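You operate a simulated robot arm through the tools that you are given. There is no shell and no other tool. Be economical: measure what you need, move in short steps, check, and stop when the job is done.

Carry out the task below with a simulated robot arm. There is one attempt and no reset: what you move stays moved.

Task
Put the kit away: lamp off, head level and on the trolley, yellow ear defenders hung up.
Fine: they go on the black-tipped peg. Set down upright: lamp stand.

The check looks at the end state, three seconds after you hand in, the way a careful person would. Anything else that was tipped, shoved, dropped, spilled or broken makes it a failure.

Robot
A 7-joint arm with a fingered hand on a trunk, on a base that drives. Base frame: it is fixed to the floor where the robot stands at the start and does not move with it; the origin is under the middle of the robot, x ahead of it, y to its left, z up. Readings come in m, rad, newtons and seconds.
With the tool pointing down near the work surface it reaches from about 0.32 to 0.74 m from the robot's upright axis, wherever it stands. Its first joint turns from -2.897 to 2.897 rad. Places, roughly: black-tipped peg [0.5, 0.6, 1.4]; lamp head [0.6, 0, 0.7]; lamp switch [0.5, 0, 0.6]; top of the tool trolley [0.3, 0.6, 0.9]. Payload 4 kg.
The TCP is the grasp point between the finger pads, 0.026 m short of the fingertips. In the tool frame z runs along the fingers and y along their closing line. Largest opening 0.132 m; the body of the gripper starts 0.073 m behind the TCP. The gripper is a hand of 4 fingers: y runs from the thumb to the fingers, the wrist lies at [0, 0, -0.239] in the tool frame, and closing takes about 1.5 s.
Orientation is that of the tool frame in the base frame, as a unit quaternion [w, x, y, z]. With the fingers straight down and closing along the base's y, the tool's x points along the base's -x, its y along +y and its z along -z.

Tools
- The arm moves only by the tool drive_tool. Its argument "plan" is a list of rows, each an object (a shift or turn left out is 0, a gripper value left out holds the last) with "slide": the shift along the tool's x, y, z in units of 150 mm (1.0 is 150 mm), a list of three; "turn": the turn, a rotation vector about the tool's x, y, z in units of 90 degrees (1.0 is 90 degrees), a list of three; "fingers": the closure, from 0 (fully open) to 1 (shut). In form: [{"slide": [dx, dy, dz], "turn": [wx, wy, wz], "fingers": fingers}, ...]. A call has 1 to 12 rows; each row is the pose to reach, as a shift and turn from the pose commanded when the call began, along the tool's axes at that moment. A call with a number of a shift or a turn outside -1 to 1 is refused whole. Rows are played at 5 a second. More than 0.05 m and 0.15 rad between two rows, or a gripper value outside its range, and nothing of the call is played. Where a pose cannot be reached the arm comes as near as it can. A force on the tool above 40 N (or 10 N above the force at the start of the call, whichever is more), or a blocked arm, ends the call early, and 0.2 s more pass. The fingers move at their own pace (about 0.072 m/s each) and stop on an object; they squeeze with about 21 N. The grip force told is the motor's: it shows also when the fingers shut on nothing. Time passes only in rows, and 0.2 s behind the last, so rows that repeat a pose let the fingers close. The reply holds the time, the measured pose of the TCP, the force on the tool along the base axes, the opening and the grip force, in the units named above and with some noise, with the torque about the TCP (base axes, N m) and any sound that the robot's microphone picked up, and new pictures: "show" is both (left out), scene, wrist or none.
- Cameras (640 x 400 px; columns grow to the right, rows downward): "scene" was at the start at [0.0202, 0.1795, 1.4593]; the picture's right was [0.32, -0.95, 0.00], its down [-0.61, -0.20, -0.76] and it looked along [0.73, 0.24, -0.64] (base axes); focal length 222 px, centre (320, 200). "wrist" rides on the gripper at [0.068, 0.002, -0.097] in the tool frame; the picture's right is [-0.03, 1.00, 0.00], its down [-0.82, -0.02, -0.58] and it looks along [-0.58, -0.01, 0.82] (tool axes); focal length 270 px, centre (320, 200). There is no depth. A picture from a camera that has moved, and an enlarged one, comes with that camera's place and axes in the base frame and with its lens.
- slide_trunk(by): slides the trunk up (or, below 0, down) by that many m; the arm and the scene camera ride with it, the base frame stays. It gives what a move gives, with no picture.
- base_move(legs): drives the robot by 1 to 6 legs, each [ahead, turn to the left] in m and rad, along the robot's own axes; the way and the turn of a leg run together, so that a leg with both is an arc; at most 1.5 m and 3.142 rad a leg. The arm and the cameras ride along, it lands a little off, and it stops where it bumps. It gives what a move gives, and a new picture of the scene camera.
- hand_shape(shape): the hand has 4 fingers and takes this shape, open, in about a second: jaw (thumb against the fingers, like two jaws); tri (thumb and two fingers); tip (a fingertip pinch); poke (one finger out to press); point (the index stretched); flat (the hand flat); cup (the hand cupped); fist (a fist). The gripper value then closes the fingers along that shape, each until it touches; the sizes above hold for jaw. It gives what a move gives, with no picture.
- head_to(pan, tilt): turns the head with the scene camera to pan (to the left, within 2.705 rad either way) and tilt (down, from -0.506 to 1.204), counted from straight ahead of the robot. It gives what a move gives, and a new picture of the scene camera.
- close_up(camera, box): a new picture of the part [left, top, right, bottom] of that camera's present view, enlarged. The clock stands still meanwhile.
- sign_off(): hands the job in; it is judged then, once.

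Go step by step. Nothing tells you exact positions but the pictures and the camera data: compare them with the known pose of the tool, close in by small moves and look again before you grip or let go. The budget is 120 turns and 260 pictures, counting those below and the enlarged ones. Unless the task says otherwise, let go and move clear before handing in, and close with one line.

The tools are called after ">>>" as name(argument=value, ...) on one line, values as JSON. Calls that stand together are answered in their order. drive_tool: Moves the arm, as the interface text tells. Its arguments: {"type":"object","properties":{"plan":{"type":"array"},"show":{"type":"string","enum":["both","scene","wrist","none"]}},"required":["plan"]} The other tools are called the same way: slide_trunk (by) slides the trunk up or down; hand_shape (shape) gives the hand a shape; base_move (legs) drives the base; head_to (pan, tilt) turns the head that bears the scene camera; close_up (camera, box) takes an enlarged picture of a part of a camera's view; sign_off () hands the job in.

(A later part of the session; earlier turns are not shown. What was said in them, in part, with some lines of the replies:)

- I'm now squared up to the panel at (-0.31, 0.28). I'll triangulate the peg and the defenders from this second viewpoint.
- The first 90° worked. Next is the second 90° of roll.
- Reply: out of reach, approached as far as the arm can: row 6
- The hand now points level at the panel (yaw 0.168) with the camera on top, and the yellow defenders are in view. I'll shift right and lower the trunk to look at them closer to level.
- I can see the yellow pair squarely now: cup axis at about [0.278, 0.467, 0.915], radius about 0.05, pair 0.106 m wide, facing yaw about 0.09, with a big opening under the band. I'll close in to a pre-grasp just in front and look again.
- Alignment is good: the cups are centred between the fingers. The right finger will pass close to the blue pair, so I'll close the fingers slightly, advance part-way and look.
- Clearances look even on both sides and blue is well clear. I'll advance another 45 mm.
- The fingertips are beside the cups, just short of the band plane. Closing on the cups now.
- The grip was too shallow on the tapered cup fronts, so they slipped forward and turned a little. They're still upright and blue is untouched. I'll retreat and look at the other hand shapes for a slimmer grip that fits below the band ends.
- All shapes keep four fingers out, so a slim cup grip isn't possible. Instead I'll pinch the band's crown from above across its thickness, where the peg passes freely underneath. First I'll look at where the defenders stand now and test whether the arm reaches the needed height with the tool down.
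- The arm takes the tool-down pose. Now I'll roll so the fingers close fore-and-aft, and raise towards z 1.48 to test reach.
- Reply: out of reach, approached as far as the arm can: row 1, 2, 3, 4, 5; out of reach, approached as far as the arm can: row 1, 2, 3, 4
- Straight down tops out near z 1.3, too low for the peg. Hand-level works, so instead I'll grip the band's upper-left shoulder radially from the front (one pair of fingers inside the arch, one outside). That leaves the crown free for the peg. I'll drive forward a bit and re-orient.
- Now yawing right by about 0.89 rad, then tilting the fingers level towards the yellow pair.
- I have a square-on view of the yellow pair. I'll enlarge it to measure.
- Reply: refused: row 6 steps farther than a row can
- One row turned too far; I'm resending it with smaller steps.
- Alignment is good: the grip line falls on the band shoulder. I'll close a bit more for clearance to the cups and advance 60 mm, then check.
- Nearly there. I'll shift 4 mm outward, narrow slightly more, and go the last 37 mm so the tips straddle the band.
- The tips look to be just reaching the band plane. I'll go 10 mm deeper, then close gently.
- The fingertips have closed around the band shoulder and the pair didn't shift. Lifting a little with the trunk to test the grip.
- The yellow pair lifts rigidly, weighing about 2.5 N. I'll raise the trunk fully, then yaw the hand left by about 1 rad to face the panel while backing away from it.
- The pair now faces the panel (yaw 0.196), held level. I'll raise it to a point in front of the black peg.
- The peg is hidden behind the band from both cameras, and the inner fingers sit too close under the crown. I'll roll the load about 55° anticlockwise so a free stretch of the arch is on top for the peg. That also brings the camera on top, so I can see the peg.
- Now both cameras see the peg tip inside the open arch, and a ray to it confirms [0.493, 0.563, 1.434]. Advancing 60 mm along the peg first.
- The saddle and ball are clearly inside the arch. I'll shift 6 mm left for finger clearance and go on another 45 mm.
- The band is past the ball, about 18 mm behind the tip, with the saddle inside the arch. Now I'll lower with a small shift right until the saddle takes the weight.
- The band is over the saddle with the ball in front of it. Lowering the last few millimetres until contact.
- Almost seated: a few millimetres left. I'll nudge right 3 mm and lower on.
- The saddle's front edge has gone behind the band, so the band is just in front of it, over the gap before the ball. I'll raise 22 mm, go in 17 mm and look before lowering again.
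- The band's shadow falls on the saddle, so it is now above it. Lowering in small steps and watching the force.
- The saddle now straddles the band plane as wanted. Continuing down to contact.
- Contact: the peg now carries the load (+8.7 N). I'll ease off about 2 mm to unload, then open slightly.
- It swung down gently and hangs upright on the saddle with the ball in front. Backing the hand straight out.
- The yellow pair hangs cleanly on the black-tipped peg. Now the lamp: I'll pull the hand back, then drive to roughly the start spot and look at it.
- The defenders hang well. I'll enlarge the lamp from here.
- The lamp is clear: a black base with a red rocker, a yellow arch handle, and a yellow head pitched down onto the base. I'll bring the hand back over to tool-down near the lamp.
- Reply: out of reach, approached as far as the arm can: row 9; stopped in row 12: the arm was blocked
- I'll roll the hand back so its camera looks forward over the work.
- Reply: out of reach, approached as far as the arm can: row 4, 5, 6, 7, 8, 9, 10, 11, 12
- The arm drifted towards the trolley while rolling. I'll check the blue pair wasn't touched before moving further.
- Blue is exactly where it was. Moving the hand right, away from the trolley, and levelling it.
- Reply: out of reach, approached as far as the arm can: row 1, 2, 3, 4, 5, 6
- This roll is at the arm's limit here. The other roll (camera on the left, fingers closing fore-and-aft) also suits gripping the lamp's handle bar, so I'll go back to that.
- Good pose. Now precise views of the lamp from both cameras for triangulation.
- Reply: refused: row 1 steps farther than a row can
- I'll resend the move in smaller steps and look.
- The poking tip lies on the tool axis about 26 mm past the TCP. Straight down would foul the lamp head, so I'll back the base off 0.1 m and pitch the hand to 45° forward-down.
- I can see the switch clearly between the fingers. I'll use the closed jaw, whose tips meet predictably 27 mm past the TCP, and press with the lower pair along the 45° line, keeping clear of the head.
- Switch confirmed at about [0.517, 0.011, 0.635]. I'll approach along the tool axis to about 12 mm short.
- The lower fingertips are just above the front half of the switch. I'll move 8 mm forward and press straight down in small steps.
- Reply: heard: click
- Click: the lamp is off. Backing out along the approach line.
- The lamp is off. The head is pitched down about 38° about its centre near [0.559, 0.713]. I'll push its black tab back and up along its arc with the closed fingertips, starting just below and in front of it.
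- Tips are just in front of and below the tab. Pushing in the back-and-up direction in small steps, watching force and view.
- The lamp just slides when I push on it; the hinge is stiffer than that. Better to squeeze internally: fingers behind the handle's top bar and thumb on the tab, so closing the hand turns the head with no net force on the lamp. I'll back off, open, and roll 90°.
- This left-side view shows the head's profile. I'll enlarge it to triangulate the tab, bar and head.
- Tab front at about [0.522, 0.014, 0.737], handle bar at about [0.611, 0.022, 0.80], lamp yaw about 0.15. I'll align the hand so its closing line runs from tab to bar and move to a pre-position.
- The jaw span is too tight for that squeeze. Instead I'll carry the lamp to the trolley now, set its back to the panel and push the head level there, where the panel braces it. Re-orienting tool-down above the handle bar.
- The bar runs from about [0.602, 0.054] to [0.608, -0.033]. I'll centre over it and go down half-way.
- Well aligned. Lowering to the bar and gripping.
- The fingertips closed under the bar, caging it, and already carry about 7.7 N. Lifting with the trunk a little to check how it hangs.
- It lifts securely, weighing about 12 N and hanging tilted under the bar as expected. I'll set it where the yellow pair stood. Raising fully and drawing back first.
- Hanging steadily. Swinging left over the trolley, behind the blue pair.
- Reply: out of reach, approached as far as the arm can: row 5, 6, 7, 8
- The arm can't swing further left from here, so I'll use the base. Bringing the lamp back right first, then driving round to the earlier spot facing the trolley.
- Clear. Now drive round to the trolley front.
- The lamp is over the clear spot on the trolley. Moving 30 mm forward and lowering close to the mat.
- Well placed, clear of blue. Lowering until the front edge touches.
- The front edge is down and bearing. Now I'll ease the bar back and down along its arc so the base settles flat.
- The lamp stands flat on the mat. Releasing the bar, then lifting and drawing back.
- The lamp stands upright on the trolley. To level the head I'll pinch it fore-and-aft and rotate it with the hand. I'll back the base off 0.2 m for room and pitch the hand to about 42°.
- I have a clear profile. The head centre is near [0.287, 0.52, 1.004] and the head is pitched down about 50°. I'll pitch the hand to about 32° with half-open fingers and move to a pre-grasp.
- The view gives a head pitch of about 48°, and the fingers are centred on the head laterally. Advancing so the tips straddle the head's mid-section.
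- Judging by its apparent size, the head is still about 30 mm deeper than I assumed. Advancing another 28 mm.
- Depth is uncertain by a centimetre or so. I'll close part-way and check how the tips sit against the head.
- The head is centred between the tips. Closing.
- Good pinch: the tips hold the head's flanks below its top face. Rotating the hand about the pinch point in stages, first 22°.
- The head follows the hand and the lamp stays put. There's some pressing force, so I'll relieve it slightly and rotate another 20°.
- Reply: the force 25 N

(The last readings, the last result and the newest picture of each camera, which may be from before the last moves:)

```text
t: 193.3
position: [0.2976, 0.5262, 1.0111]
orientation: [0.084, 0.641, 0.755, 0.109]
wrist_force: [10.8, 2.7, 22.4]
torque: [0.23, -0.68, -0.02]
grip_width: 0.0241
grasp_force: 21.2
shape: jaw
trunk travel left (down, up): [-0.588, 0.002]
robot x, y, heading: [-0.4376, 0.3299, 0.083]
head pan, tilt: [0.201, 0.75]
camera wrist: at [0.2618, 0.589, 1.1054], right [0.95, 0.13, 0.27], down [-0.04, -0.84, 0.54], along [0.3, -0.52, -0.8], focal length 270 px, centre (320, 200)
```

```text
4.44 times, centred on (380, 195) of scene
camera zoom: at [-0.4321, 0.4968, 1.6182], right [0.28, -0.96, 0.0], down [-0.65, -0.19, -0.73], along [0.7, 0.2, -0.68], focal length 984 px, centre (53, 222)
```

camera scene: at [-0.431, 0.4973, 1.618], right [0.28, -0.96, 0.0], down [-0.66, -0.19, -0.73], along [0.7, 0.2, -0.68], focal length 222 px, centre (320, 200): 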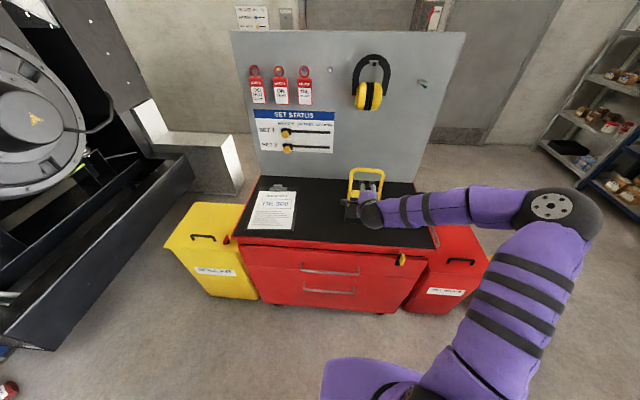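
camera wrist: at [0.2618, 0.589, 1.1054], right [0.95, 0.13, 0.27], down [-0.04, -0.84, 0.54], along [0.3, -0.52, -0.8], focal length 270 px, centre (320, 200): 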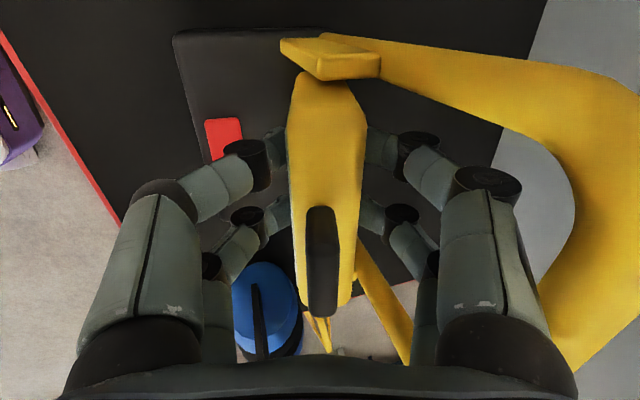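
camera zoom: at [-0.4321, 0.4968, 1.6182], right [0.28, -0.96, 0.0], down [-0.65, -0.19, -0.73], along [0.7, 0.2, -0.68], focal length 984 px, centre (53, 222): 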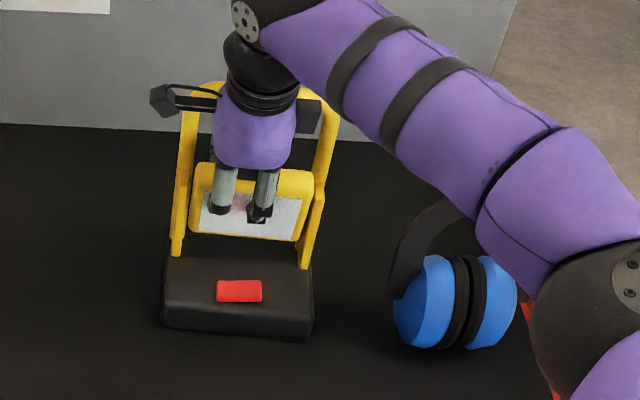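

The lamp face is coming up well; about 15° remains by my estimate. I'll relieve the pressing force by moving slightly up and forward, then rotate 9° more.

>>> drive_tool(plan=[{"slide": [0, 0.015, -0.015]}, {"slide": [0, 0.025, -0.03]}, {"turn": [0.05, 0, 0], "slide": [0, 0.036, -0.03]}, {"turn": [0.1, 0, 0], "slide": [0, 0.046, -0.03]}, {"turn": [0.1, 0, 0], "slide": [0, 0.046, -0.03]}], show="wrist")

>>> close_up(camera="scene", box=[340, 160, 410, 230])

```text
t: 194.6
position: [0.284, 0.5045, 1.0106]
orientation: [0.046, 0.644, 0.761, 0.066]
wrist_force: [5.9, 13.7, 33.2]
torque: [0.36, -2.97, 0.73]
grip_width: 0.0246
grasp_force: 20.8
shape: jaw
out of reach, approached as far as the arm can: row 2, 3, 4, 5
trunk travel left (down, up): [-0.588, 0.002]
robot x, y, heading: [-0.4369, 0.3252, 0.083]
head pan, tilt: [0.201, 0.75]
camera wrist: at [0.2585, 0.5697, 1.1069], right [0.98, 0.14, 0.16], down [0.03, -0.83, 0.55], along [0.21, -0.54, -0.82], focal length 270 px, centre (320, 200)
```

wrist: 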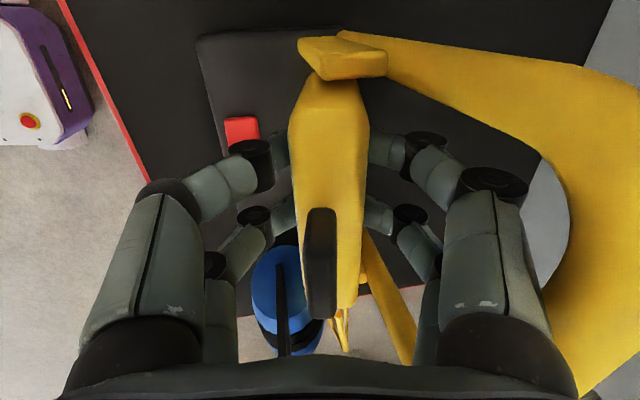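

```text
5.71 times, centred on (375, 195) of scene
camera zoom: at [-0.4343, 0.498, 1.6183], right [0.28, -0.96, 0.0], down [-0.65, -0.19, -0.73], along [0.7, 0.2, -0.68], focal length 1266 px, centre (6, 229)
```

zoom: 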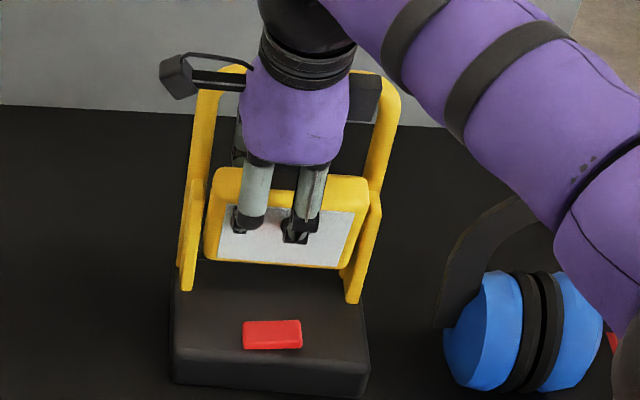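

The arm ran out of reach and is pulling sideways. Releasing the head right away.

>>> drive_tool(plan=[{"fingers": 0.7}, {"fingers": 0.55}, {"fingers": 0.45}, {"fingers": 0.45}], show="wrist")

>>> close_up(camera="scene", box=[340, 160, 410, 230])

```text
t: 195.6
position: [0.2858, 0.5025, 1.0056]
orientation: [0.044, 0.645, 0.761, 0.06]
wrist_force: [-2.8, 0.0, -4.1]
torque: [0.09, -0.03, -0.04]
grip_width: 0.0718
grasp_force: 0.0
shape: jaw
trunk travel left (down, up): [-0.588, 0.002]
robot x, y, heading: [-0.4397, 0.3268, 0.084]
head pan, tilt: [0.201, 0.75]
camera wrist: at [0.2605, 0.5671, 1.1006], right [0.98, 0.14, 0.15], down [0.03, -0.83, 0.56], along [0.2, -0.54, -0.82], focal length 270 px, centre (320, 200)
```

wrist: 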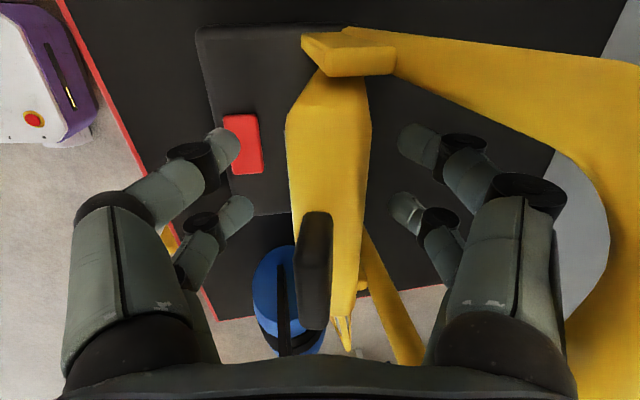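

```text
5.71 times, centred on (375, 195) of scene
camera zoom: at [-0.4309, 0.4972, 1.6179], right [0.28, -0.96, 0.0], down [-0.66, -0.19, -0.73], along [0.7, 0.2, -0.68], focal length 1266 px, centre (6, 229)
```

zoom: 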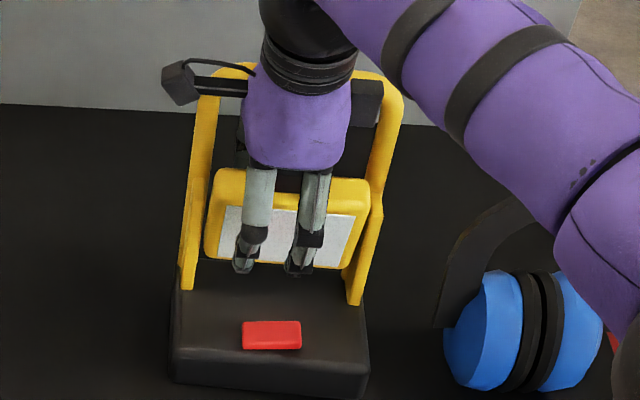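

Lamp steady. Retreating the hand upward along its axis, then viewing the head.

>>> drive_tool(plan=[{"slide": [0, 0, -0.15]}, {"slide": [0, 0, -0.3]}, {"slide": [0, -0.1, -0.5]}, {"slide": [0, -0.4, -0.6]}, {"slide": [0, -0.7, -0.6]}, {"slide": [0, -0.9, -0.6]}], show="both")

>>> close_up(camera="wrist", box=[200, 0, 560, 225])

>>> close_up(camera="scene", box=[330, 140, 430, 240])

```text
t: 196.9
position: [0.1421, 0.4777, 1.0808]
orientation: [0.034, 0.645, 0.762, 0.048]
wrist_force: [-0.5, 0.7, 0.0]
torque: [-0.04, -0.02, -0.06]
grip_width: 0.0723
grasp_force: 0.0
shape: jaw
out of reach, approached as far as the arm can: row 1, 2
trunk travel left (down, up): [-0.588, 0.002]
robot x, y, heading: [-0.4374, 0.326, 0.084]
head pan, tilt: [0.201, 0.75]
camera scene: at [-0.4313, 0.4973, 1.6181], right [0.28, -0.96, 0.0], down [-0.65, -0.19, -0.73], along [0.7, 0.2, -0.68], focal length 222 px, centre (320, 200)
camera wrist: at [0.1214, 0.5435, 1.1766], right [0.98, 0.14, 0.12], down [0.05, -0.83, 0.56], along [0.17, -0.55, -0.82], focal length 270 px, centre (320, 200)
```

scene: 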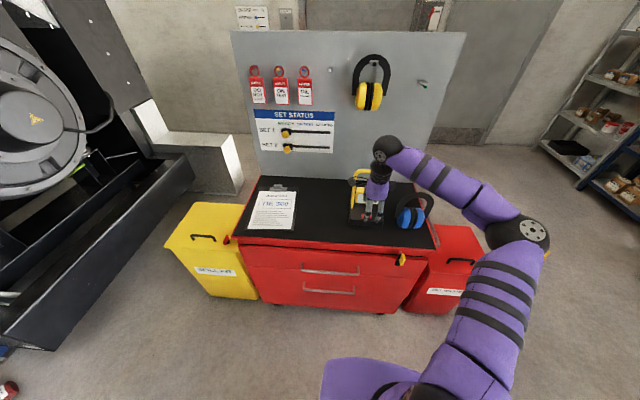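
wrist: 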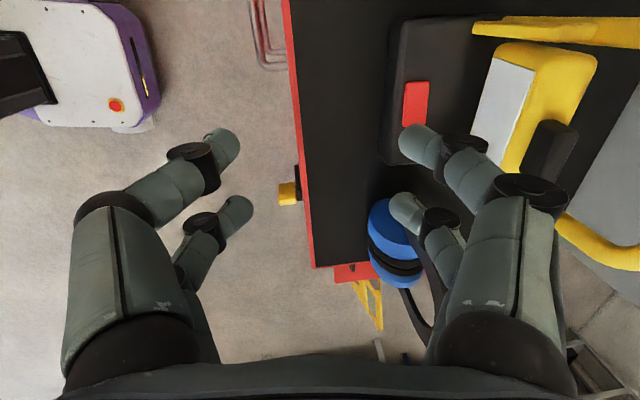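

```text
1.78 times, centred on (380, 112) of wrist
camera zoom: at [0.1214, 0.5435, 1.1766], right [0.98, 0.14, 0.12], down [0.05, -0.83, 0.56], along [0.17, -0.55, -0.82], focal length 480 px, centre (213, 356)
```

zoom: 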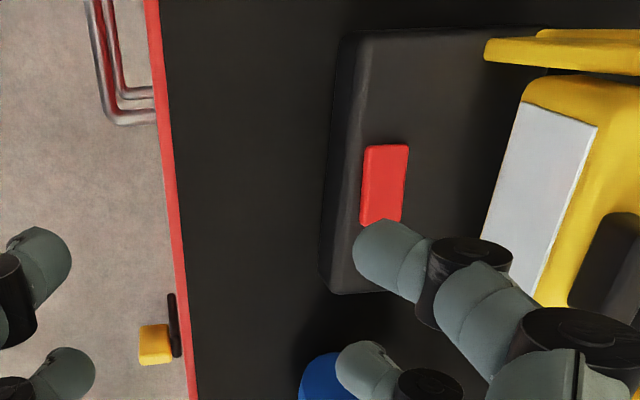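

```text
4.00 times, centred on (380, 190) of scene
camera zoom: at [-0.4313, 0.4973, 1.6181], right [0.28, -0.96, 0.0], down [-0.65, -0.19, -0.73], along [0.7, 0.2, -0.68], focal length 886 px, centre (80, 240)
```

zoom: 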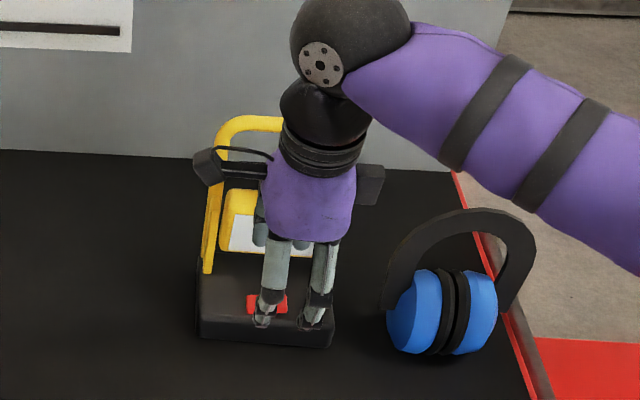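

The face is nearly vertical now; my estimate is 10–17° still to go. The reach ran out because the base is too far back. I'll raise the hand and bring the base 0.12 m closer.

>>> drive_tool(plan=[{"slide": [0, -0.1, -0.2]}, {"slide": [0, -0.2, -0.4]}, {"slide": [0, -0.3, -0.6]}, {"slide": [0, -0.3, -0.7]}], show="none")

>>> base_move(legs=[[0.13, 0]])

>>> close_up(camera="wrist", box=[200, 0, 640, 275])

>>> close_up(camera="scene", box=[320, 180, 420, 280])

```text
t: 197.9
position: [0.0866, 0.469, 1.179]
orientation: [0.032, 0.646, 0.761, 0.048]
wrist_force: [0.8, -0.3, -0.2]
torque: [-0.01, -0.02, -0.03]
grip_width: 0.0721
grasp_force: 0.1
shape: jaw
trunk travel left (down, up): [-0.588, 0.002]
robot x, y, heading: [-0.4362, 0.3255, 0.084]
head pan, tilt: [0.201, 0.75]
```

```text
t: 199.2
position: [0.2187, 0.4792, 1.1779]
orientation: [0.033, 0.646, 0.761, 0.047]
wrist_force: [-0.2, -0.5, 0.7]
torque: [-0.04, 0.04, 0.0]
grip_width: 0.0723
grasp_force: 0.0
shape: jaw
trunk travel left (down, up): [-0.588, 0.002]
robot x, y, heading: [-0.3067, 0.3411, 0.082]
head pan, tilt: [0.201, 0.75]
camera scene: at [-0.2995, 0.5077, 1.618], right [0.28, -0.96, 0.0], down [-0.66, -0.19, -0.73], along [0.7, 0.2, -0.68], focal length 222 px, centre (320, 200)
```

scene: 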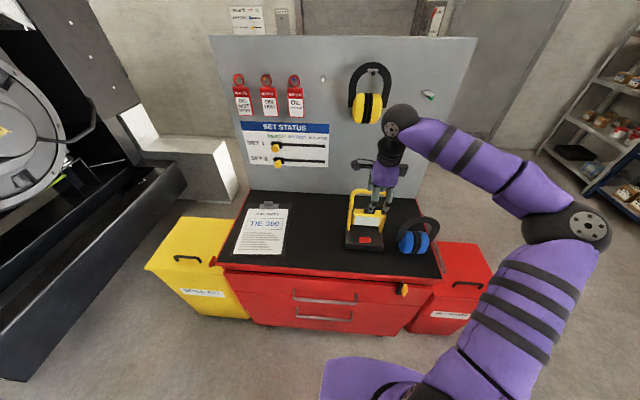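

```text
1.45 times, centred on (420, 138) of wrist
camera zoom: at [0.1977, 0.5444, 1.2743], right [0.98, 0.14, 0.11], down [0.05, -0.83, 0.56], along [0.17, -0.55, -0.82], focal length 393 px, centre (174, 291)
```

zoom: 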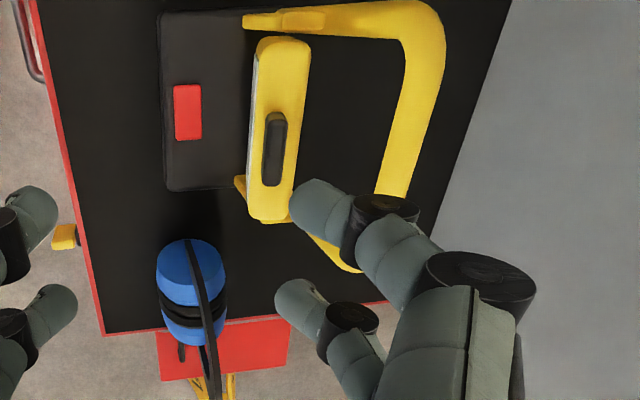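

```text
4.00 times, centred on (370, 230) of scene
camera zoom: at [-0.2995, 0.5077, 1.618], right [0.28, -0.96, 0.0], down [-0.66, -0.19, -0.73], along [0.7, 0.2, -0.68], focal length 886 px, centre (120, 80)
```

zoom: 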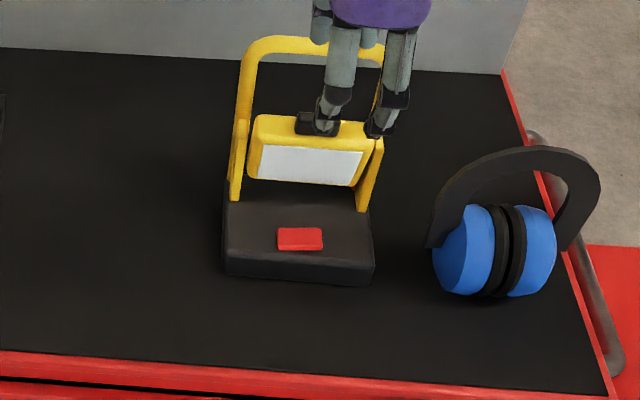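

Measured from this steeper view: the head is 16° short of level. My back fingers' knuckles were running into the handle bar, so this time I'll grip with the hand offset forward (thumb doing more of the closing). Moving to a pre-grasp at 62° pitch.

>>> drive_tool(plan=[{"slide": [0.01, 0.02, 0.1], "turn": [-0.06, 0, 0], "fingers": 0.32}, {"slide": [0.02, 0.04, 0.25], "turn": [-0.12, 0, 0]}, {"slide": [0.035, 0.06, 0.4], "turn": [-0.18, 0, 0]}, {"slide": [0.048, 0.082, 0.55], "turn": [-0.235, 0, 0]}, {"slide": [0.048, 0.082, 0.667], "turn": [-0.235, 0, 0]}, {"slide": [0.048, 0.082, 0.667], "turn": [-0.235, 0, 0]}], show="wrist")

```text
t: 200.6
position: [0.2396, 0.4906, 1.0796]
orientation: [0.151, 0.628, 0.74, 0.187]
wrist_force: [-0.5, 0.4, -0.7]
torque: [0.0, 0.01, 0.0]
grip_width: 0.0896
grasp_force: 0.1
shape: jaw
trunk travel left (down, up): [-0.588, 0.002]
robot x, y, heading: [-0.3099, 0.3396, 0.076]
head pan, tilt: [0.201, 0.75]
camera wrist: at [0.1853, 0.5502, 1.1662], right [0.88, 0.12, 0.47], down [-0.15, -0.86, 0.49], along [0.46, -0.5, -0.74], focal length 270 px, centre (320, 200)
```

wrist: 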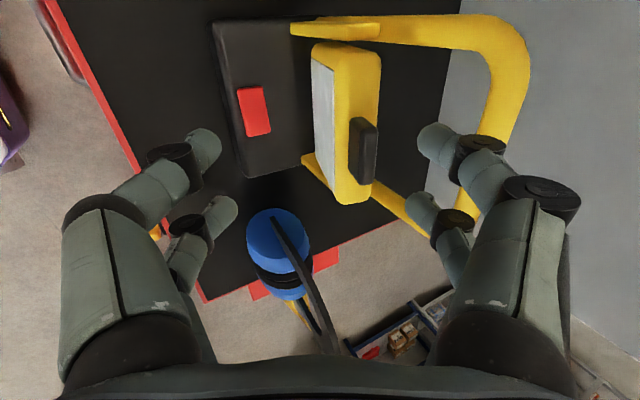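

Geometry checks out (head still 16° down, centred). Advancing 88 mm and closing.

>>> drive_tool(plan=[{"slide": [-0.02, 0, 0.15]}, {"slide": [-0.03, 0, 0.3]}, {"slide": [-0.03, 0, 0.42]}, {"slide": [-0.03, 0, 0.52]}, {"slide": [-0.03, 0, 0.585]}, {"slide": [-0.03, 0, 0.585], "fingers": 0.5}, {"slide": [-0.03, 0, 0.585], "fingers": 0.7}, {"slide": [-0.03, 0, 0.585], "fingers": 0.85}, {"slide": [-0.03, 0, 0.585], "fingers": 1.0}, {"slide": [-0.03, 0, 0.585], "fingers": 1.0}, {"slide": [-0.03, 0, 0.585], "fingers": 1.0}], show="wrist")

```text
t: 203.0
position: [0.2803, 0.4936, 1.0024]
orientation: [0.152, 0.63, 0.739, 0.187]
wrist_force: [0.8, -0.2, 3.3]
torque: [0.05, -0.25, -0.05]
grip_width: 0.0243
grasp_force: 21.1
shape: jaw
trunk travel left (down, up): [-0.588, 0.002]
robot x, y, heading: [-0.3065, 0.3362, 0.078]
head pan, tilt: [0.201, 0.75]
camera wrist: at [0.2255, 0.5542, 1.089], right [0.88, 0.11, 0.47], down [-0.15, -0.86, 0.49], along [0.46, -0.5, -0.74], focal length 270 px, centre (320, 200)
```

wrist: 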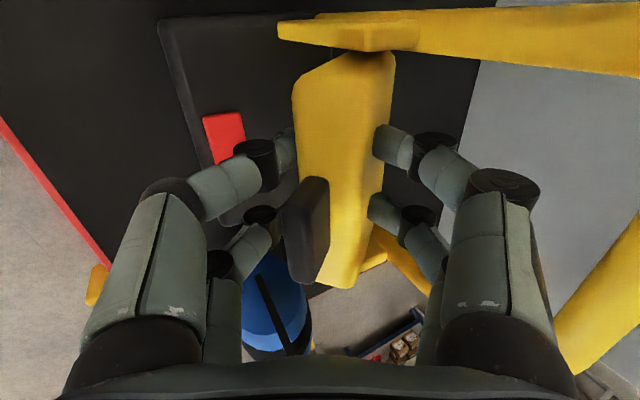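

The squeeze turned the head down again: the thumb landed low and the fingers high. Squeezing evidently aligns the head to the hand, so I'll release, re-grip at about 36° where it worked, and rotate up again but stop before the bar.

>>> drive_tool(plan=[{"fingers": 0.6}, {"fingers": 0.32}, {"fingers": 0.32}, {"slide": [0, 0, -0.15]}, {"slide": [0, 0, -0.27]}, {"slide": [0, -0.02, -0.25], "turn": [-0.09, 0, 0]}, {"slide": [0, -0.04, -0.23], "turn": [-0.18, 0, 0]}, {"slide": [0, -0.062, -0.209], "turn": [-0.27, 0, 0]}, {"slide": [0, -0.062, -0.209], "turn": [-0.294, 0, 0]}, {"slide": [0, -0.01, -0.1], "turn": [-0.294, 0, 0]}, {"slide": [0, 0.057, 0.03], "turn": [-0.294, 0, 0]}, {"slide": [0, 0.057, 0.03], "turn": [-0.294, 0, 0]}], show="wrist")

```text
t: 205.6
position: [0.2902, 0.4959, 1.0037]
orientation: [0.291, 0.578, 0.677, 0.35]
wrist_force: [0.1, 0.4, -0.1]
torque: [0.01, -0.03, 0.01]
grip_width: 0.0895
grasp_force: 0.0
shape: jaw
trunk travel left (down, up): [-0.588, 0.002]
robot x, y, heading: [-0.3079, 0.3393, 0.079]
head pan, tilt: [0.201, 0.75]
camera wrist: at [0.2019, 0.5496, 1.0606], right [0.58, 0.06, 0.81], down [-0.34, -0.89, 0.31], along [0.74, -0.46, -0.49], focal length 270 px, centre (320, 200)
```

wrist: 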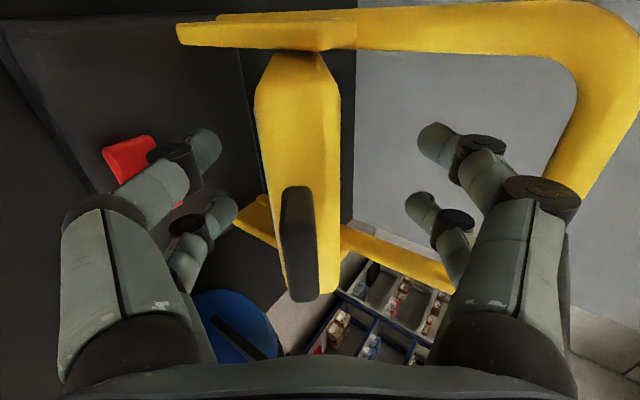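

The head sits slightly to one side; shifting 10 mm, closing, then rotating 34°.

>>> drive_tool(plan=[{"slide": [0, -0.04, 0]}, {"slide": [0, -0.07, 0], "fingers": 0.5}, {"slide": [0, -0.07, 0], "fingers": 0.65}, {"slide": [0, -0.07, 0], "fingers": 0.8}, {"slide": [0, -0.07, 0], "fingers": 1.0}, {"slide": [0, -0.07, 0], "fingers": 1.0}, {"slide": [0, -0.07, 0], "fingers": 1.0}], show="wrist")

>>> drive_tool(plan=[{"turn": [0.06, 0, 0], "slide": [0, 0.015, 0]}, {"turn": [0.12, 0, 0], "slide": [0, 0.03, 0]}, {"turn": [0.18, 0, 0], "slide": [0, 0.045, 0.002]}, {"turn": [0.24, 0, 0], "slide": [0, 0.06, 0.004]}, {"turn": [0.3, 0, 0], "slide": [0, 0.072, 0.007]}, {"turn": [0.36, 0, 0], "slide": [0, 0.085, 0.01]}, {"turn": [0.38, 0, 0], "slide": [0, 0.09, 0.012]}, {"turn": [0.38, 0, 0], "slide": [0, 0.09, 0.012]}], show="wrist")

```text
t: 207.2
position: [0.284, 0.4949, 0.9936]
orientation: [0.291, 0.578, 0.678, 0.35]
wrist_force: [1.5, 1.9, -0.1]
torque: [-0.03, 0.03, 0.08]
grip_width: 0.0228
grasp_force: 21.0
shape: jaw
trunk travel left (down, up): [-0.588, 0.002]
robot x, y, heading: [-0.3094, 0.3355, 0.077]
head pan, tilt: [0.201, 0.75]
camera wrist: at [0.1959, 0.5495, 1.0522], right [0.58, 0.06, 0.81], down [-0.34, -0.89, 0.31], along [0.74, -0.46, -0.5], focal length 270 px, centre (320, 200)
```

wrist: 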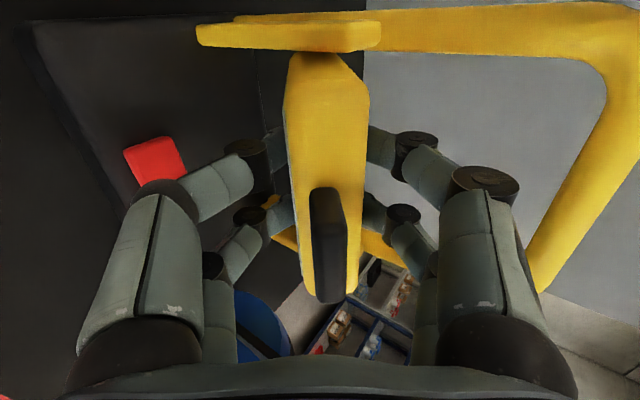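

```text
t: 209.0
position: [0.2945, 0.4969, 1.0067]
orientation: [0.11, 0.636, 0.751, 0.139]
wrist_force: [13.9, 2.5, 30.7]
torque: [0.16, -1.08, -0.07]
grip_width: 0.0231
grasp_force: 21.3
shape: jaw
trunk travel left (down, up): [-0.588, 0.002]
robot x, y, heading: [-0.3056, 0.3347, 0.08]
head pan, tilt: [0.201, 0.75]
camera wrist: at [0.2515, 0.5584, 1.0978], right [0.93, 0.13, 0.35], down [-0.08, -0.85, 0.52], along [0.36, -0.52, -0.78], focal length 270 px, centre (320, 200)
```

wrist: 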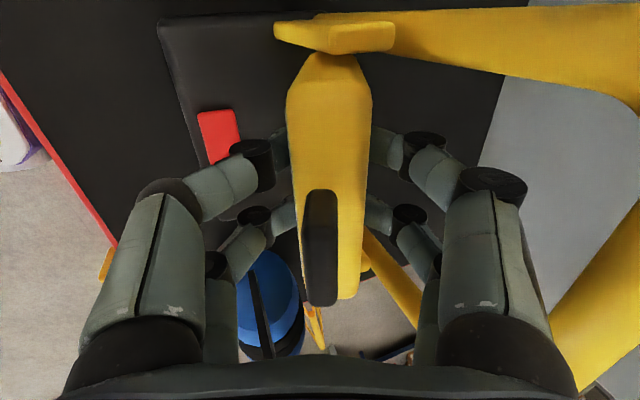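

The head is up to about 20° down, and the hand is again close to the bar, so I'll release here. Now the tab-to-bar squeeze fits the jaw (about 100 mm). Moving to that pre-position at 51° pitch.

>>> drive_tool(plan=[{"fingers": 0.7}, {"fingers": 0.45}, {"fingers": 0.4}, {"slide": [0, 0, -0.15]}, {"slide": [0, 0, -0.3]}, {"slide": [0, 0.01, -0.45]}, {"slide": [0, 0.03, -0.6], "turn": [-0.07, 0, 0], "fingers": 0}, {"slide": [0, 0.053, -0.732], "turn": [-0.14, 0, 0]}, {"slide": [0, 0.053, -0.732], "turn": [-0.207, 0, 0]}, {"slide": [0, 0.053, -0.732], "turn": [-0.207, 0, 0]}], show="wrist")

>>> close_up(camera="wrist", box=[200, 0, 600, 250])

```text
t: 211.2
position: [0.2648, 0.4906, 1.11]
orientation: [0.211, 0.612, 0.718, 0.256]
wrist_force: [-0.6, -0.6, 0.5]
torque: [-0.01, 0.02, 0.01]
grip_width: 0.1317
grasp_force: 0.1
shape: jaw
trunk travel left (down, up): [-0.588, 0.002]
robot x, y, heading: [-0.3076, 0.3349, 0.08]
head pan, tilt: [0.201, 0.75]
camera wrist: at [0.1939, 0.5479, 1.1871], right [0.77, 0.1, 0.63], down [-0.24, -0.87, 0.43], along [0.59, -0.48, -0.65], focal length 270 px, centre (320, 200)
```

wrist: 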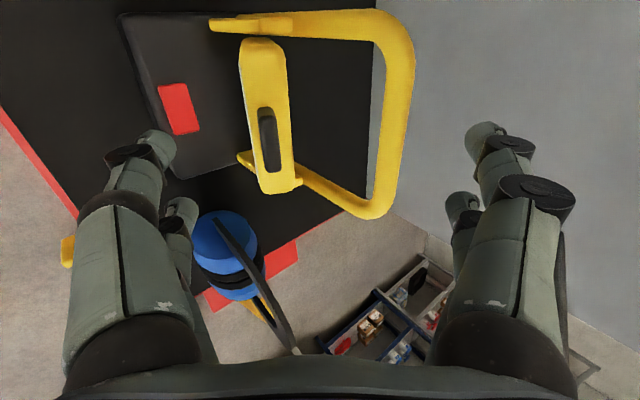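

```text
1.60 times, centred on (400, 125) of wrist
camera zoom: at [0.1939, 0.5479, 1.1871], right [0.77, 0.1, 0.63], down [-0.24, -0.87, 0.43], along [0.59, -0.48, -0.65], focal length 432 px, centre (192, 320)
```

zoom: 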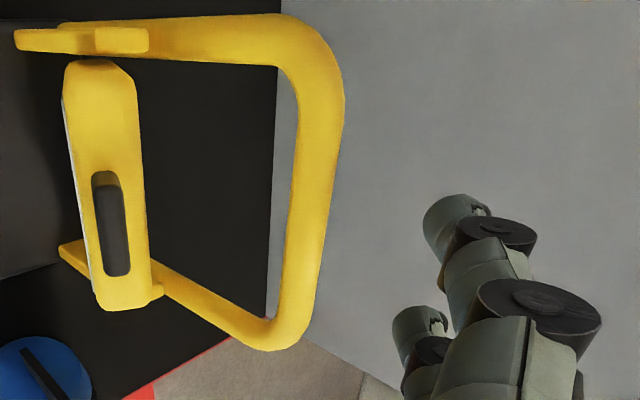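

Head at 24° down; tab and bar both lie inside the open jaw. I'll advance 71 mm and close gradually to about 0.34, which should bring the head near level.

>>> drive_tool(plan=[{"slide": [0, 0.013, 0.15]}, {"slide": [0, 0.013, 0.3]}, {"slide": [0, 0.013, 0.4]}, {"slide": [0, 0.013, 0.473]}, {"slide": [0, 0.013, 0.473]}], show="wrist")

>>> drive_tool(plan=[{"fingers": 0.1}, {"fingers": 0.18}, {"fingers": 0.24}, {"fingers": 0.3}, {"fingers": 0.34}, {"fingers": 0.34}, {"fingers": 0.34}], show="wrist")

```text
t: 212.4
position: [0.3094, 0.4998, 1.0563]
orientation: [0.21, 0.611, 0.719, 0.256]
wrist_force: [0.8, 0.3, 0.2]
torque: [0.01, 0.02, 0.0]
grip_width: 0.1318
grasp_force: 0.1
shape: jaw
trunk travel left (down, up): [-0.588, 0.002]
robot x, y, heading: [-0.3096, 0.3351, 0.076]
head pan, tilt: [0.201, 0.75]
camera wrist: at [0.2393, 0.5572, 1.1323], right [0.78, 0.1, 0.62], down [-0.24, -0.87, 0.43], along [0.59, -0.48, -0.65], focal length 270 px, centre (320, 200)
```

wrist: 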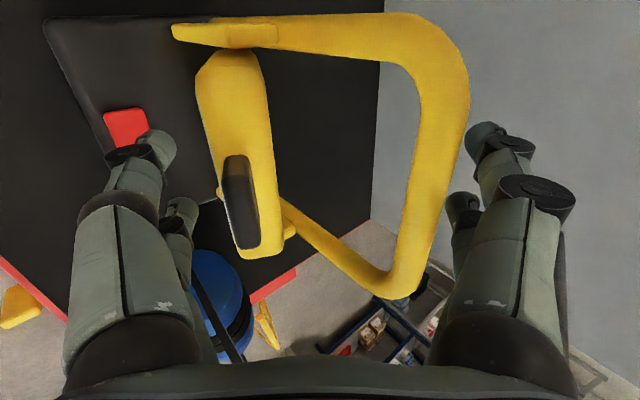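

```text
t: 213.8
position: [0.3109, 0.5017, 1.0642]
orientation: [0.215, 0.609, 0.717, 0.263]
wrist_force: [0.4, -1.6, 26.6]
torque: [-0.56, 2.68, -0.12]
grip_width: 0.0429
grasp_force: 20.7
shape: jaw
trunk travel left (down, up): [-0.588, 0.002]
robot x, y, heading: [-0.3077, 0.3404, 0.082]
head pan, tilt: [0.201, 0.75]
stopped in row 6: the force on the tool passed its limit at 42 N (the readings are from after the stop); the commanded pose is now the measured one
camera wrist: at [0.2399, 0.5583, 1.1398], right [0.76, 0.09, 0.64], down [-0.24, -0.87, 0.42], along [0.6, -0.48, -0.64], focal length 270 px, centre (320, 200)
```

wrist: 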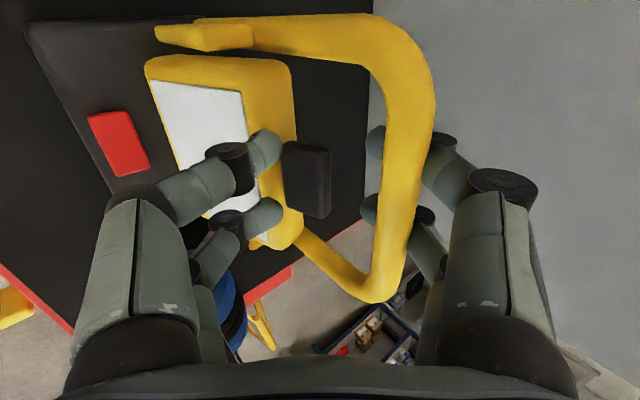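

The squeeze turned the head up strongly, perhaps past level. Opening and backing off to measure.

>>> drive_tool(plan=[{"fingers": 0.2}, {"fingers": 0.0}, {"fingers": 0.0}, {"slide": [0, 0, -0.1]}, {"slide": [0, 0, -0.3]}, {"slide": [0, 0, -0.5]}, {"slide": [0, 0, -0.6]}], show="wrist")

>>> close_up(camera="wrist", box=[160, 0, 480, 200])

>>> close_up(camera="scene", box=[320, 170, 420, 270])

```text
t: 215.4
position: [0.2554, 0.4899, 1.1317]
orientation: [0.213, 0.61, 0.717, 0.26]
wrist_force: [-0.7, -0.5, 0.0]
torque: [0.01, 0.02, 0.02]
grip_width: 0.132
grasp_force: 0.0
shape: jaw
trunk travel left (down, up): [-0.588, 0.002]
robot x, y, heading: [-0.3027, 0.3413, 0.083]
head pan, tilt: [0.201, 0.75]
camera wrist: at [0.1843, 0.5477, 1.207], right [0.77, 0.1, 0.63], down [-0.24, -0.87, 0.42], along [0.59, -0.48, -0.65], focal length 270 px, centre (320, 200)
```

wrist: 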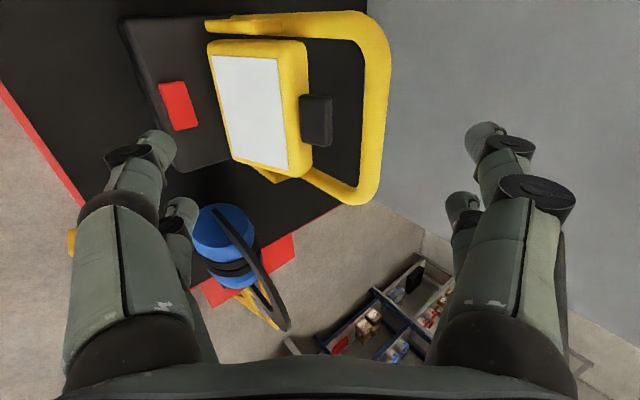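

```text
2.00 times, centred on (320, 100) of wrist
camera zoom: at [0.1843, 0.5477, 1.207], right [0.77, 0.1, 0.63], down [-0.24, -0.87, 0.42], along [0.59, -0.48, -0.65], focal length 541 px, centre (320, 400)
```

zoom: 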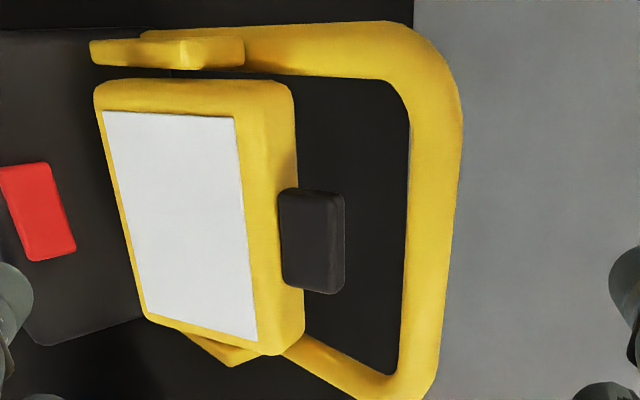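

```text
4.00 times, centred on (370, 220) of scene
camera zoom: at [-0.3005, 0.5076, 1.618], right [0.28, -0.96, 0.0], down [-0.66, -0.19, -0.73], along [0.7, 0.2, -0.68], focal length 886 px, centre (120, 120)
```

zoom: 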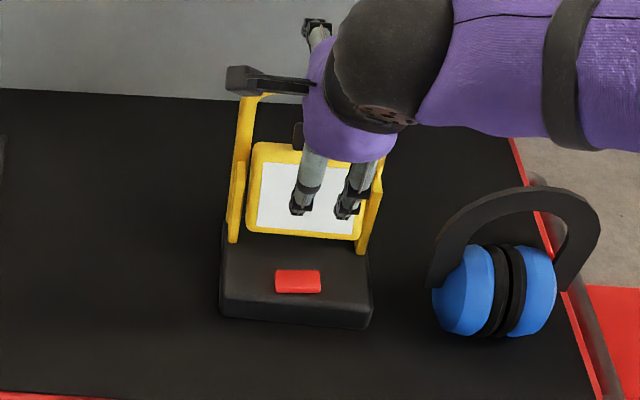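

It overshot: the head now faces up by about 29°. I'll bring it down with a gentle controlled pinch, fingers on the tab and thumb on the face, closing in small steps.

>>> drive_tool(plan=[{"slide": [0, -0.09, 0.1], "turn": [0.03, 0, 0], "fingers": 0.2}, {"slide": [0, -0.18, 0.29], "turn": [0.06, 0, 0], "fingers": 0.4}, {"slide": [0, -0.18, 0.29], "turn": [0.06, 0, 0]}, {"slide": [0, -0.195, 0.45], "turn": [0.06, 0, 0]}, {"slide": [0, -0.21, 0.62], "turn": [0.06, 0, 0]}, {"slide": [0, -0.224, 0.755], "turn": [0.06, 0, 0]}, {"slide": [0, -0.224, 0.755], "turn": [0.06, 0, 0], "fingers": 0.5}, {"slide": [0, -0.224, 0.755], "turn": [0.06, 0, 0], "fingers": 0.58}, {"slide": [0, -0.224, 0.755], "turn": [0.06, 0, 0], "fingers": 0.62}, {"slide": [0, -0.224, 0.755], "turn": [0.06, 0, 0], "fingers": 0.62}], show="wrist")

```text
t: 217.6
position: [0.2982, 0.5012, 1.0226]
orientation: [0.184, 0.619, 0.729, 0.227]
wrist_force: [-2.7, 0.5, 3.5]
torque: [-0.01, -0.38, -0.03]
grip_width: 0.0523
grasp_force: 0.0
shape: jaw
trunk travel left (down, up): [-0.588, 0.002]
robot x, y, heading: [-0.308, 0.3365, 0.082]
head pan, tilt: [0.201, 0.75]
camera wrist: at [0.2355, 0.5592, 1.1028], right [0.82, 0.11, 0.56], down [-0.2, -0.87, 0.46], along [0.53, -0.49, -0.69], focal length 270 px, centre (320, 200)
```

wrist: 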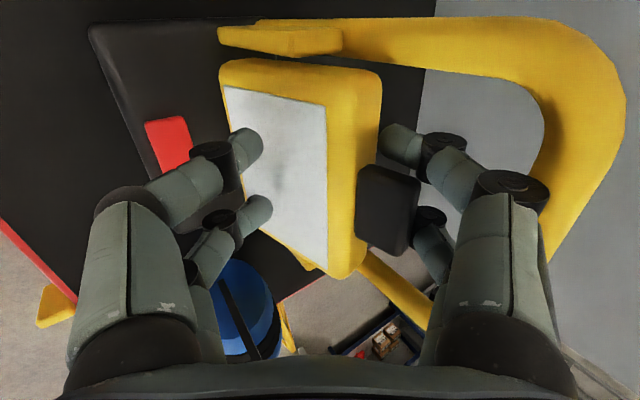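

It's working: about -18° now. Continuing to close in small steps.

>>> drive_tool(plan=[{"fingers": 0.65}, {"fingers": 0.68}, {"fingers": 0.7}, {"fingers": 0.7}, {"fingers": 0.7}], show="wrist")

```text
t: 218.8
position: [0.299, 0.5006, 1.023]
orientation: [0.184, 0.618, 0.73, 0.226]
wrist_force: [-1.9, 0.7, 9.9]
torque: [0.08, -0.64, -0.03]
grip_width: 0.0428
grasp_force: 0.1
shape: jaw
trunk travel left (down, up): [-0.588, 0.002]
robot x, y, heading: [-0.3039, 0.3388, 0.08]
head pan, tilt: [0.201, 0.75]
camera wrist: at [0.2352, 0.5592, 1.1033], right [0.82, 0.11, 0.56], down [-0.2, -0.87, 0.46], along [0.53, -0.49, -0.69], focal length 270 px, centre (320, 200)
```

wrist: 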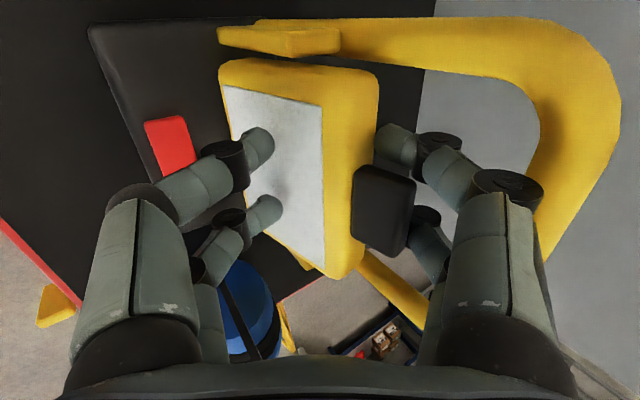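

Slight progress. Closing further.

>>> drive_tool(plan=[{"fingers": 0.74}, {"fingers": 0.78}, {"fingers": 0.8}, {"fingers": 0.8}, {"fingers": 0.8}], show="wrist")

```text
t: 220.0
position: [0.2972, 0.5013, 1.0242]
orientation: [0.185, 0.619, 0.729, 0.228]
wrist_force: [-11.0, -2.4, 23.0]
torque: [-0.03, -0.05, -0.09]
grip_width: 0.0263
grasp_force: 20.7
shape: jaw
trunk travel left (down, up): [-0.588, 0.002]
robot x, y, heading: [-0.308, 0.3377, 0.078]
head pan, tilt: [0.201, 0.75]
camera wrist: at [0.2335, 0.5589, 1.1049], right [0.82, 0.11, 0.56], down [-0.2, -0.87, 0.46], along [0.53, -0.49, -0.69], focal length 270 px, centre (320, 200)
```

wrist: 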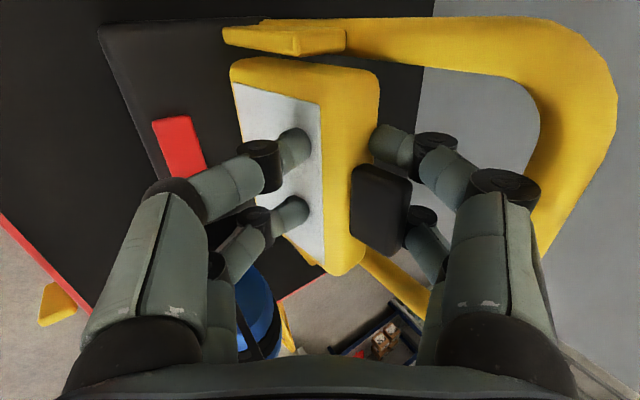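

About -8° now, and the pinch holds the head firmly. I'll rotate the hand 8° with it to bring the head to level.

>>> drive_tool(plan=[{"turn": [-0.04, 0, 0], "slide": [0, -0.008, -0.01]}, {"turn": [-0.08, 0, 0], "slide": [0, -0.017, -0.015]}, {"turn": [-0.1, 0, 0], "slide": [0, -0.021, -0.015]}, {"turn": [-0.1, 0, 0], "slide": [0, -0.021, -0.015]}], show="none")

>>> drive_tool(plan=[{"fingers": 0.6}, {"fingers": 0.4}, {"fingers": 0.4}, {"slide": [0, 0, -0.15]}, {"slide": [0, 0, -0.35]}, {"slide": [0, 0, -0.6]}, {"slide": [0, 0, -0.8]}], show="wrist")

>>> close_up(camera="wrist", box=[160, 0, 480, 200])

```text
t: 221.0
position: [0.2943, 0.4998, 1.0224]
orientation: [0.232, 0.603, 0.709, 0.283]
wrist_force: [-8.3, 0.1, 12.1]
torque: [-0.1, -0.05, -0.01]
grip_width: 0.0243
grasp_force: 21.1
shape: jaw
trunk travel left (down, up): [-0.588, 0.002]
robot x, y, heading: [-0.307, 0.3409, 0.078]
head pan, tilt: [0.201, 0.75]
```

```text
t: 222.6
position: [0.2155, 0.4858, 1.1111]
orientation: [0.232, 0.602, 0.709, 0.284]
wrist_force: [-1.0, -0.3, -0.3]
torque: [0.0, 0.03, 0.0]
grip_width: 0.0785
grasp_force: 0.0
shape: jaw
trunk travel left (down, up): [-0.588, 0.002]
robot x, y, heading: [-0.3084, 0.3385, 0.079]
head pan, tilt: [0.201, 0.75]
camera wrist: at [0.1393, 0.5422, 1.1822], right [0.73, 0.09, 0.68], down [-0.27, -0.88, 0.4], along [0.63, -0.47, -0.62], focal length 270 px, centre (320, 200)
```

wrist: 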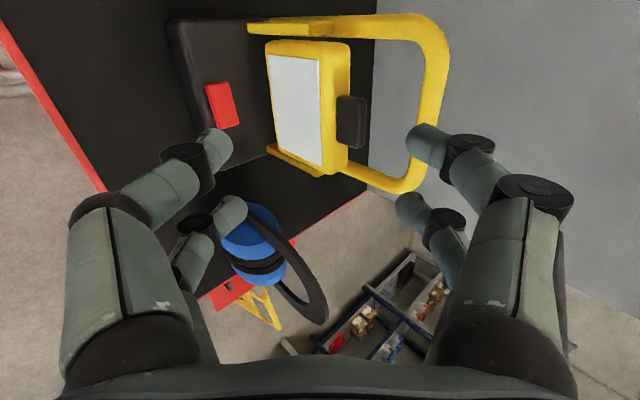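

```text
2.00 times, centred on (320, 100) of wrist
camera zoom: at [0.1393, 0.5422, 1.1822], right [0.73, 0.09, 0.68], down [-0.27, -0.88, 0.4], along [0.63, -0.47, -0.62], focal length 541 px, centre (320, 400)
```

zoom: 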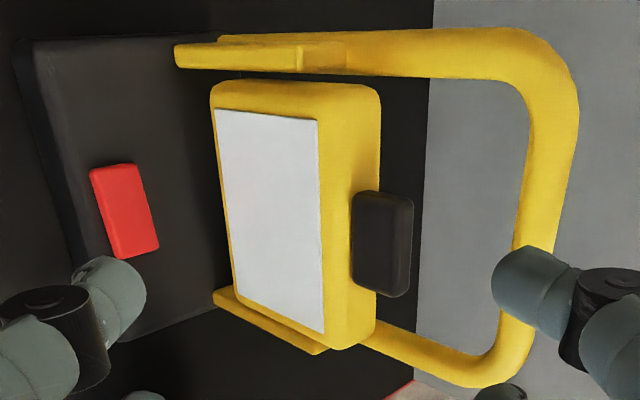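

The estimate is now within about 5° of level. I'll take a near-horizontal look at the head to judge it properly.

>>> drive_tool(plan=[{"slide": [0.1, -0.1, 0.05], "turn": [-0.06, 0, 0]}, {"slide": [0.2, -0.2, 0.1], "turn": [-0.13, 0, 0]}, {"slide": [0.3, -0.3, 0.2], "turn": [-0.2, 0, 0]}, {"slide": [0.4, -0.42, 0.3], "turn": [-0.28, 0, 0]}, {"slide": [0.498, -0.543, 0.405], "turn": [-0.355, 0, 0]}, {"slide": [0.498, -0.543, 0.405], "turn": [-0.355, 0, 0]}], show="none")

>>> close_up(camera="wrist", box=[160, 40, 480, 240])

```text
t: 224.0
position: [0.1847, 0.5571, 1.0097]
orientation: [0.389, 0.515, 0.604, 0.468]
wrist_force: [1.0, -0.5, -0.4]
torque: [-0.01, -0.01, 0.02]
grip_width: 0.079
grasp_force: 0.1
shape: jaw
trunk travel left (down, up): [-0.588, 0.002]
robot x, y, heading: [-0.3069, 0.3363, 0.077]
head pan, tilt: [0.201, 0.75]
```

```text
2.00 times, centred on (320, 140) of wrist
camera zoom: at [0.0807, 0.6097, 1.0358], right [0.26, 0.01, 0.96], down [-0.42, -0.9, 0.12], along [0.87, -0.44, -0.23], focal length 541 px, centre (320, 320)
```

zoom: 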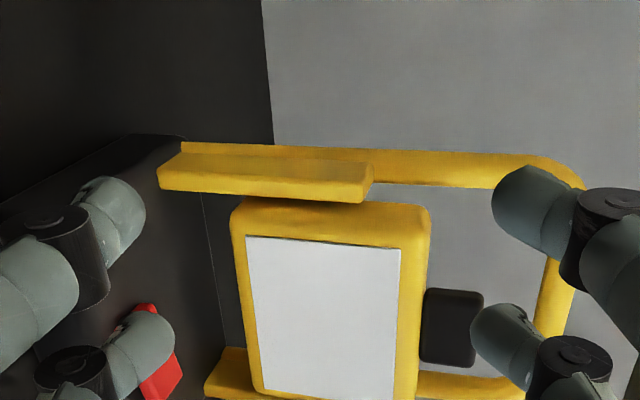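

This view shows the front face's edge within about 2° of vertical, so the head is level. I'll draw the hand well clear and do a final check of the whole scene.

>>> drive_tool(plan=[{"slide": [0, 0.1, -0.2]}, {"slide": [0, 0.3, -0.4]}, {"slide": [0, 0.5, -0.6]}, {"slide": [0, 0.7, -0.75]}, {"slide": [0, 0.9, -0.85]}], show="none")

>>> base_move(legs=[[-0.2, 0]])

>>> close_up(camera="scene", box=[310, 30, 450, 270])

>>> close_up(camera="scene", box=[320, 150, 430, 240])

```text
t: 225.2
position: [0.1254, 0.5809, 1.1986]
orientation: [0.389, 0.517, 0.605, 0.465]
wrist_force: [0.3, -0.7, -0.1]
torque: [0.0, -0.02, 0.02]
grip_width: 0.0787
grasp_force: 0.2
shape: jaw
out of reach, approached as far as the arm can: row 1, 2, 3, 4, 5
trunk travel left (down, up): [-0.588, 0.002]
robot x, y, heading: [-0.3105, 0.3385, 0.08]
head pan, tilt: [0.201, 0.75]
```

```text
t: 226.8
position: [-0.0765, 0.5662, 1.1976]
orientation: [0.389, 0.517, 0.604, 0.465]
wrist_force: [-1.0, 0.6, 0.2]
torque: [0.02, -0.01, 0.04]
grip_width: 0.0789
grasp_force: 0.0
shape: jaw
trunk travel left (down, up): [-0.588, 0.002]
robot x, y, heading: [-0.5114, 0.3236, 0.076]
head pan, tilt: [0.201, 0.75]
camera scene: at [-0.5022, 0.4914, 1.6181], right [0.28, -0.96, 0.0], down [-0.65, -0.19, -0.73], along [0.7, 0.2, -0.68], focal length 222 px, centre (320, 200)
```

scene: 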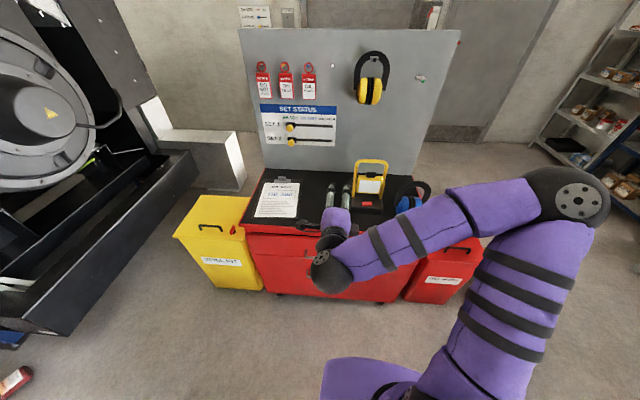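

```text
1.67 times, centred on (380, 150) of scene
camera zoom: at [-0.5022, 0.4914, 1.6181], right [0.28, -0.96, 0.0], down [-0.65, -0.19, -0.73], along [0.7, 0.2, -0.68], focal length 369 px, centre (220, 283)
```

zoom: 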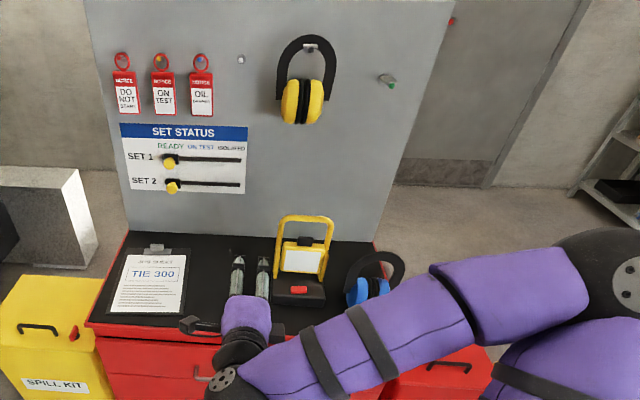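

```text
4.44 times, centred on (375, 195) of scene
camera zoom: at [-0.5022, 0.4914, 1.6181], right [0.28, -0.96, 0.0], down [-0.65, -0.19, -0.73], along [0.7, 0.2, -0.68], focal length 984 px, centre (76, 222)
```

zoom: 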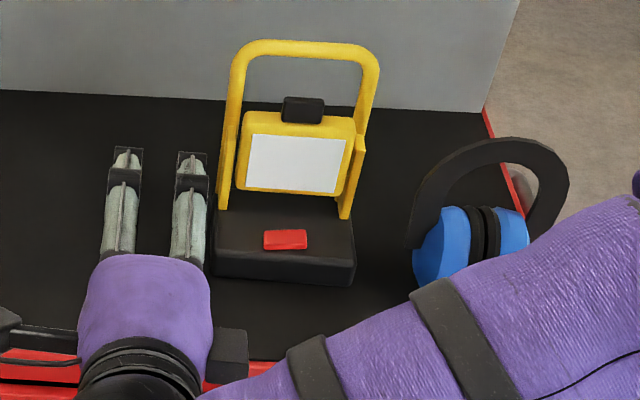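

Final state: the lamp is off, upright on the trolley with its head within about 2° of level. The yellow defenders hang on the black-tipped peg, blue is undisturbed, and the hand is clear. Handing in.

>>> sign_off()

```text
The job is handed in.
```

The kit is put away and I've handed the job in. The lamp is off and stands upright on the trolley, with its head within about 2° of level. The yellow ear defenders hang on the black-tipped peg.
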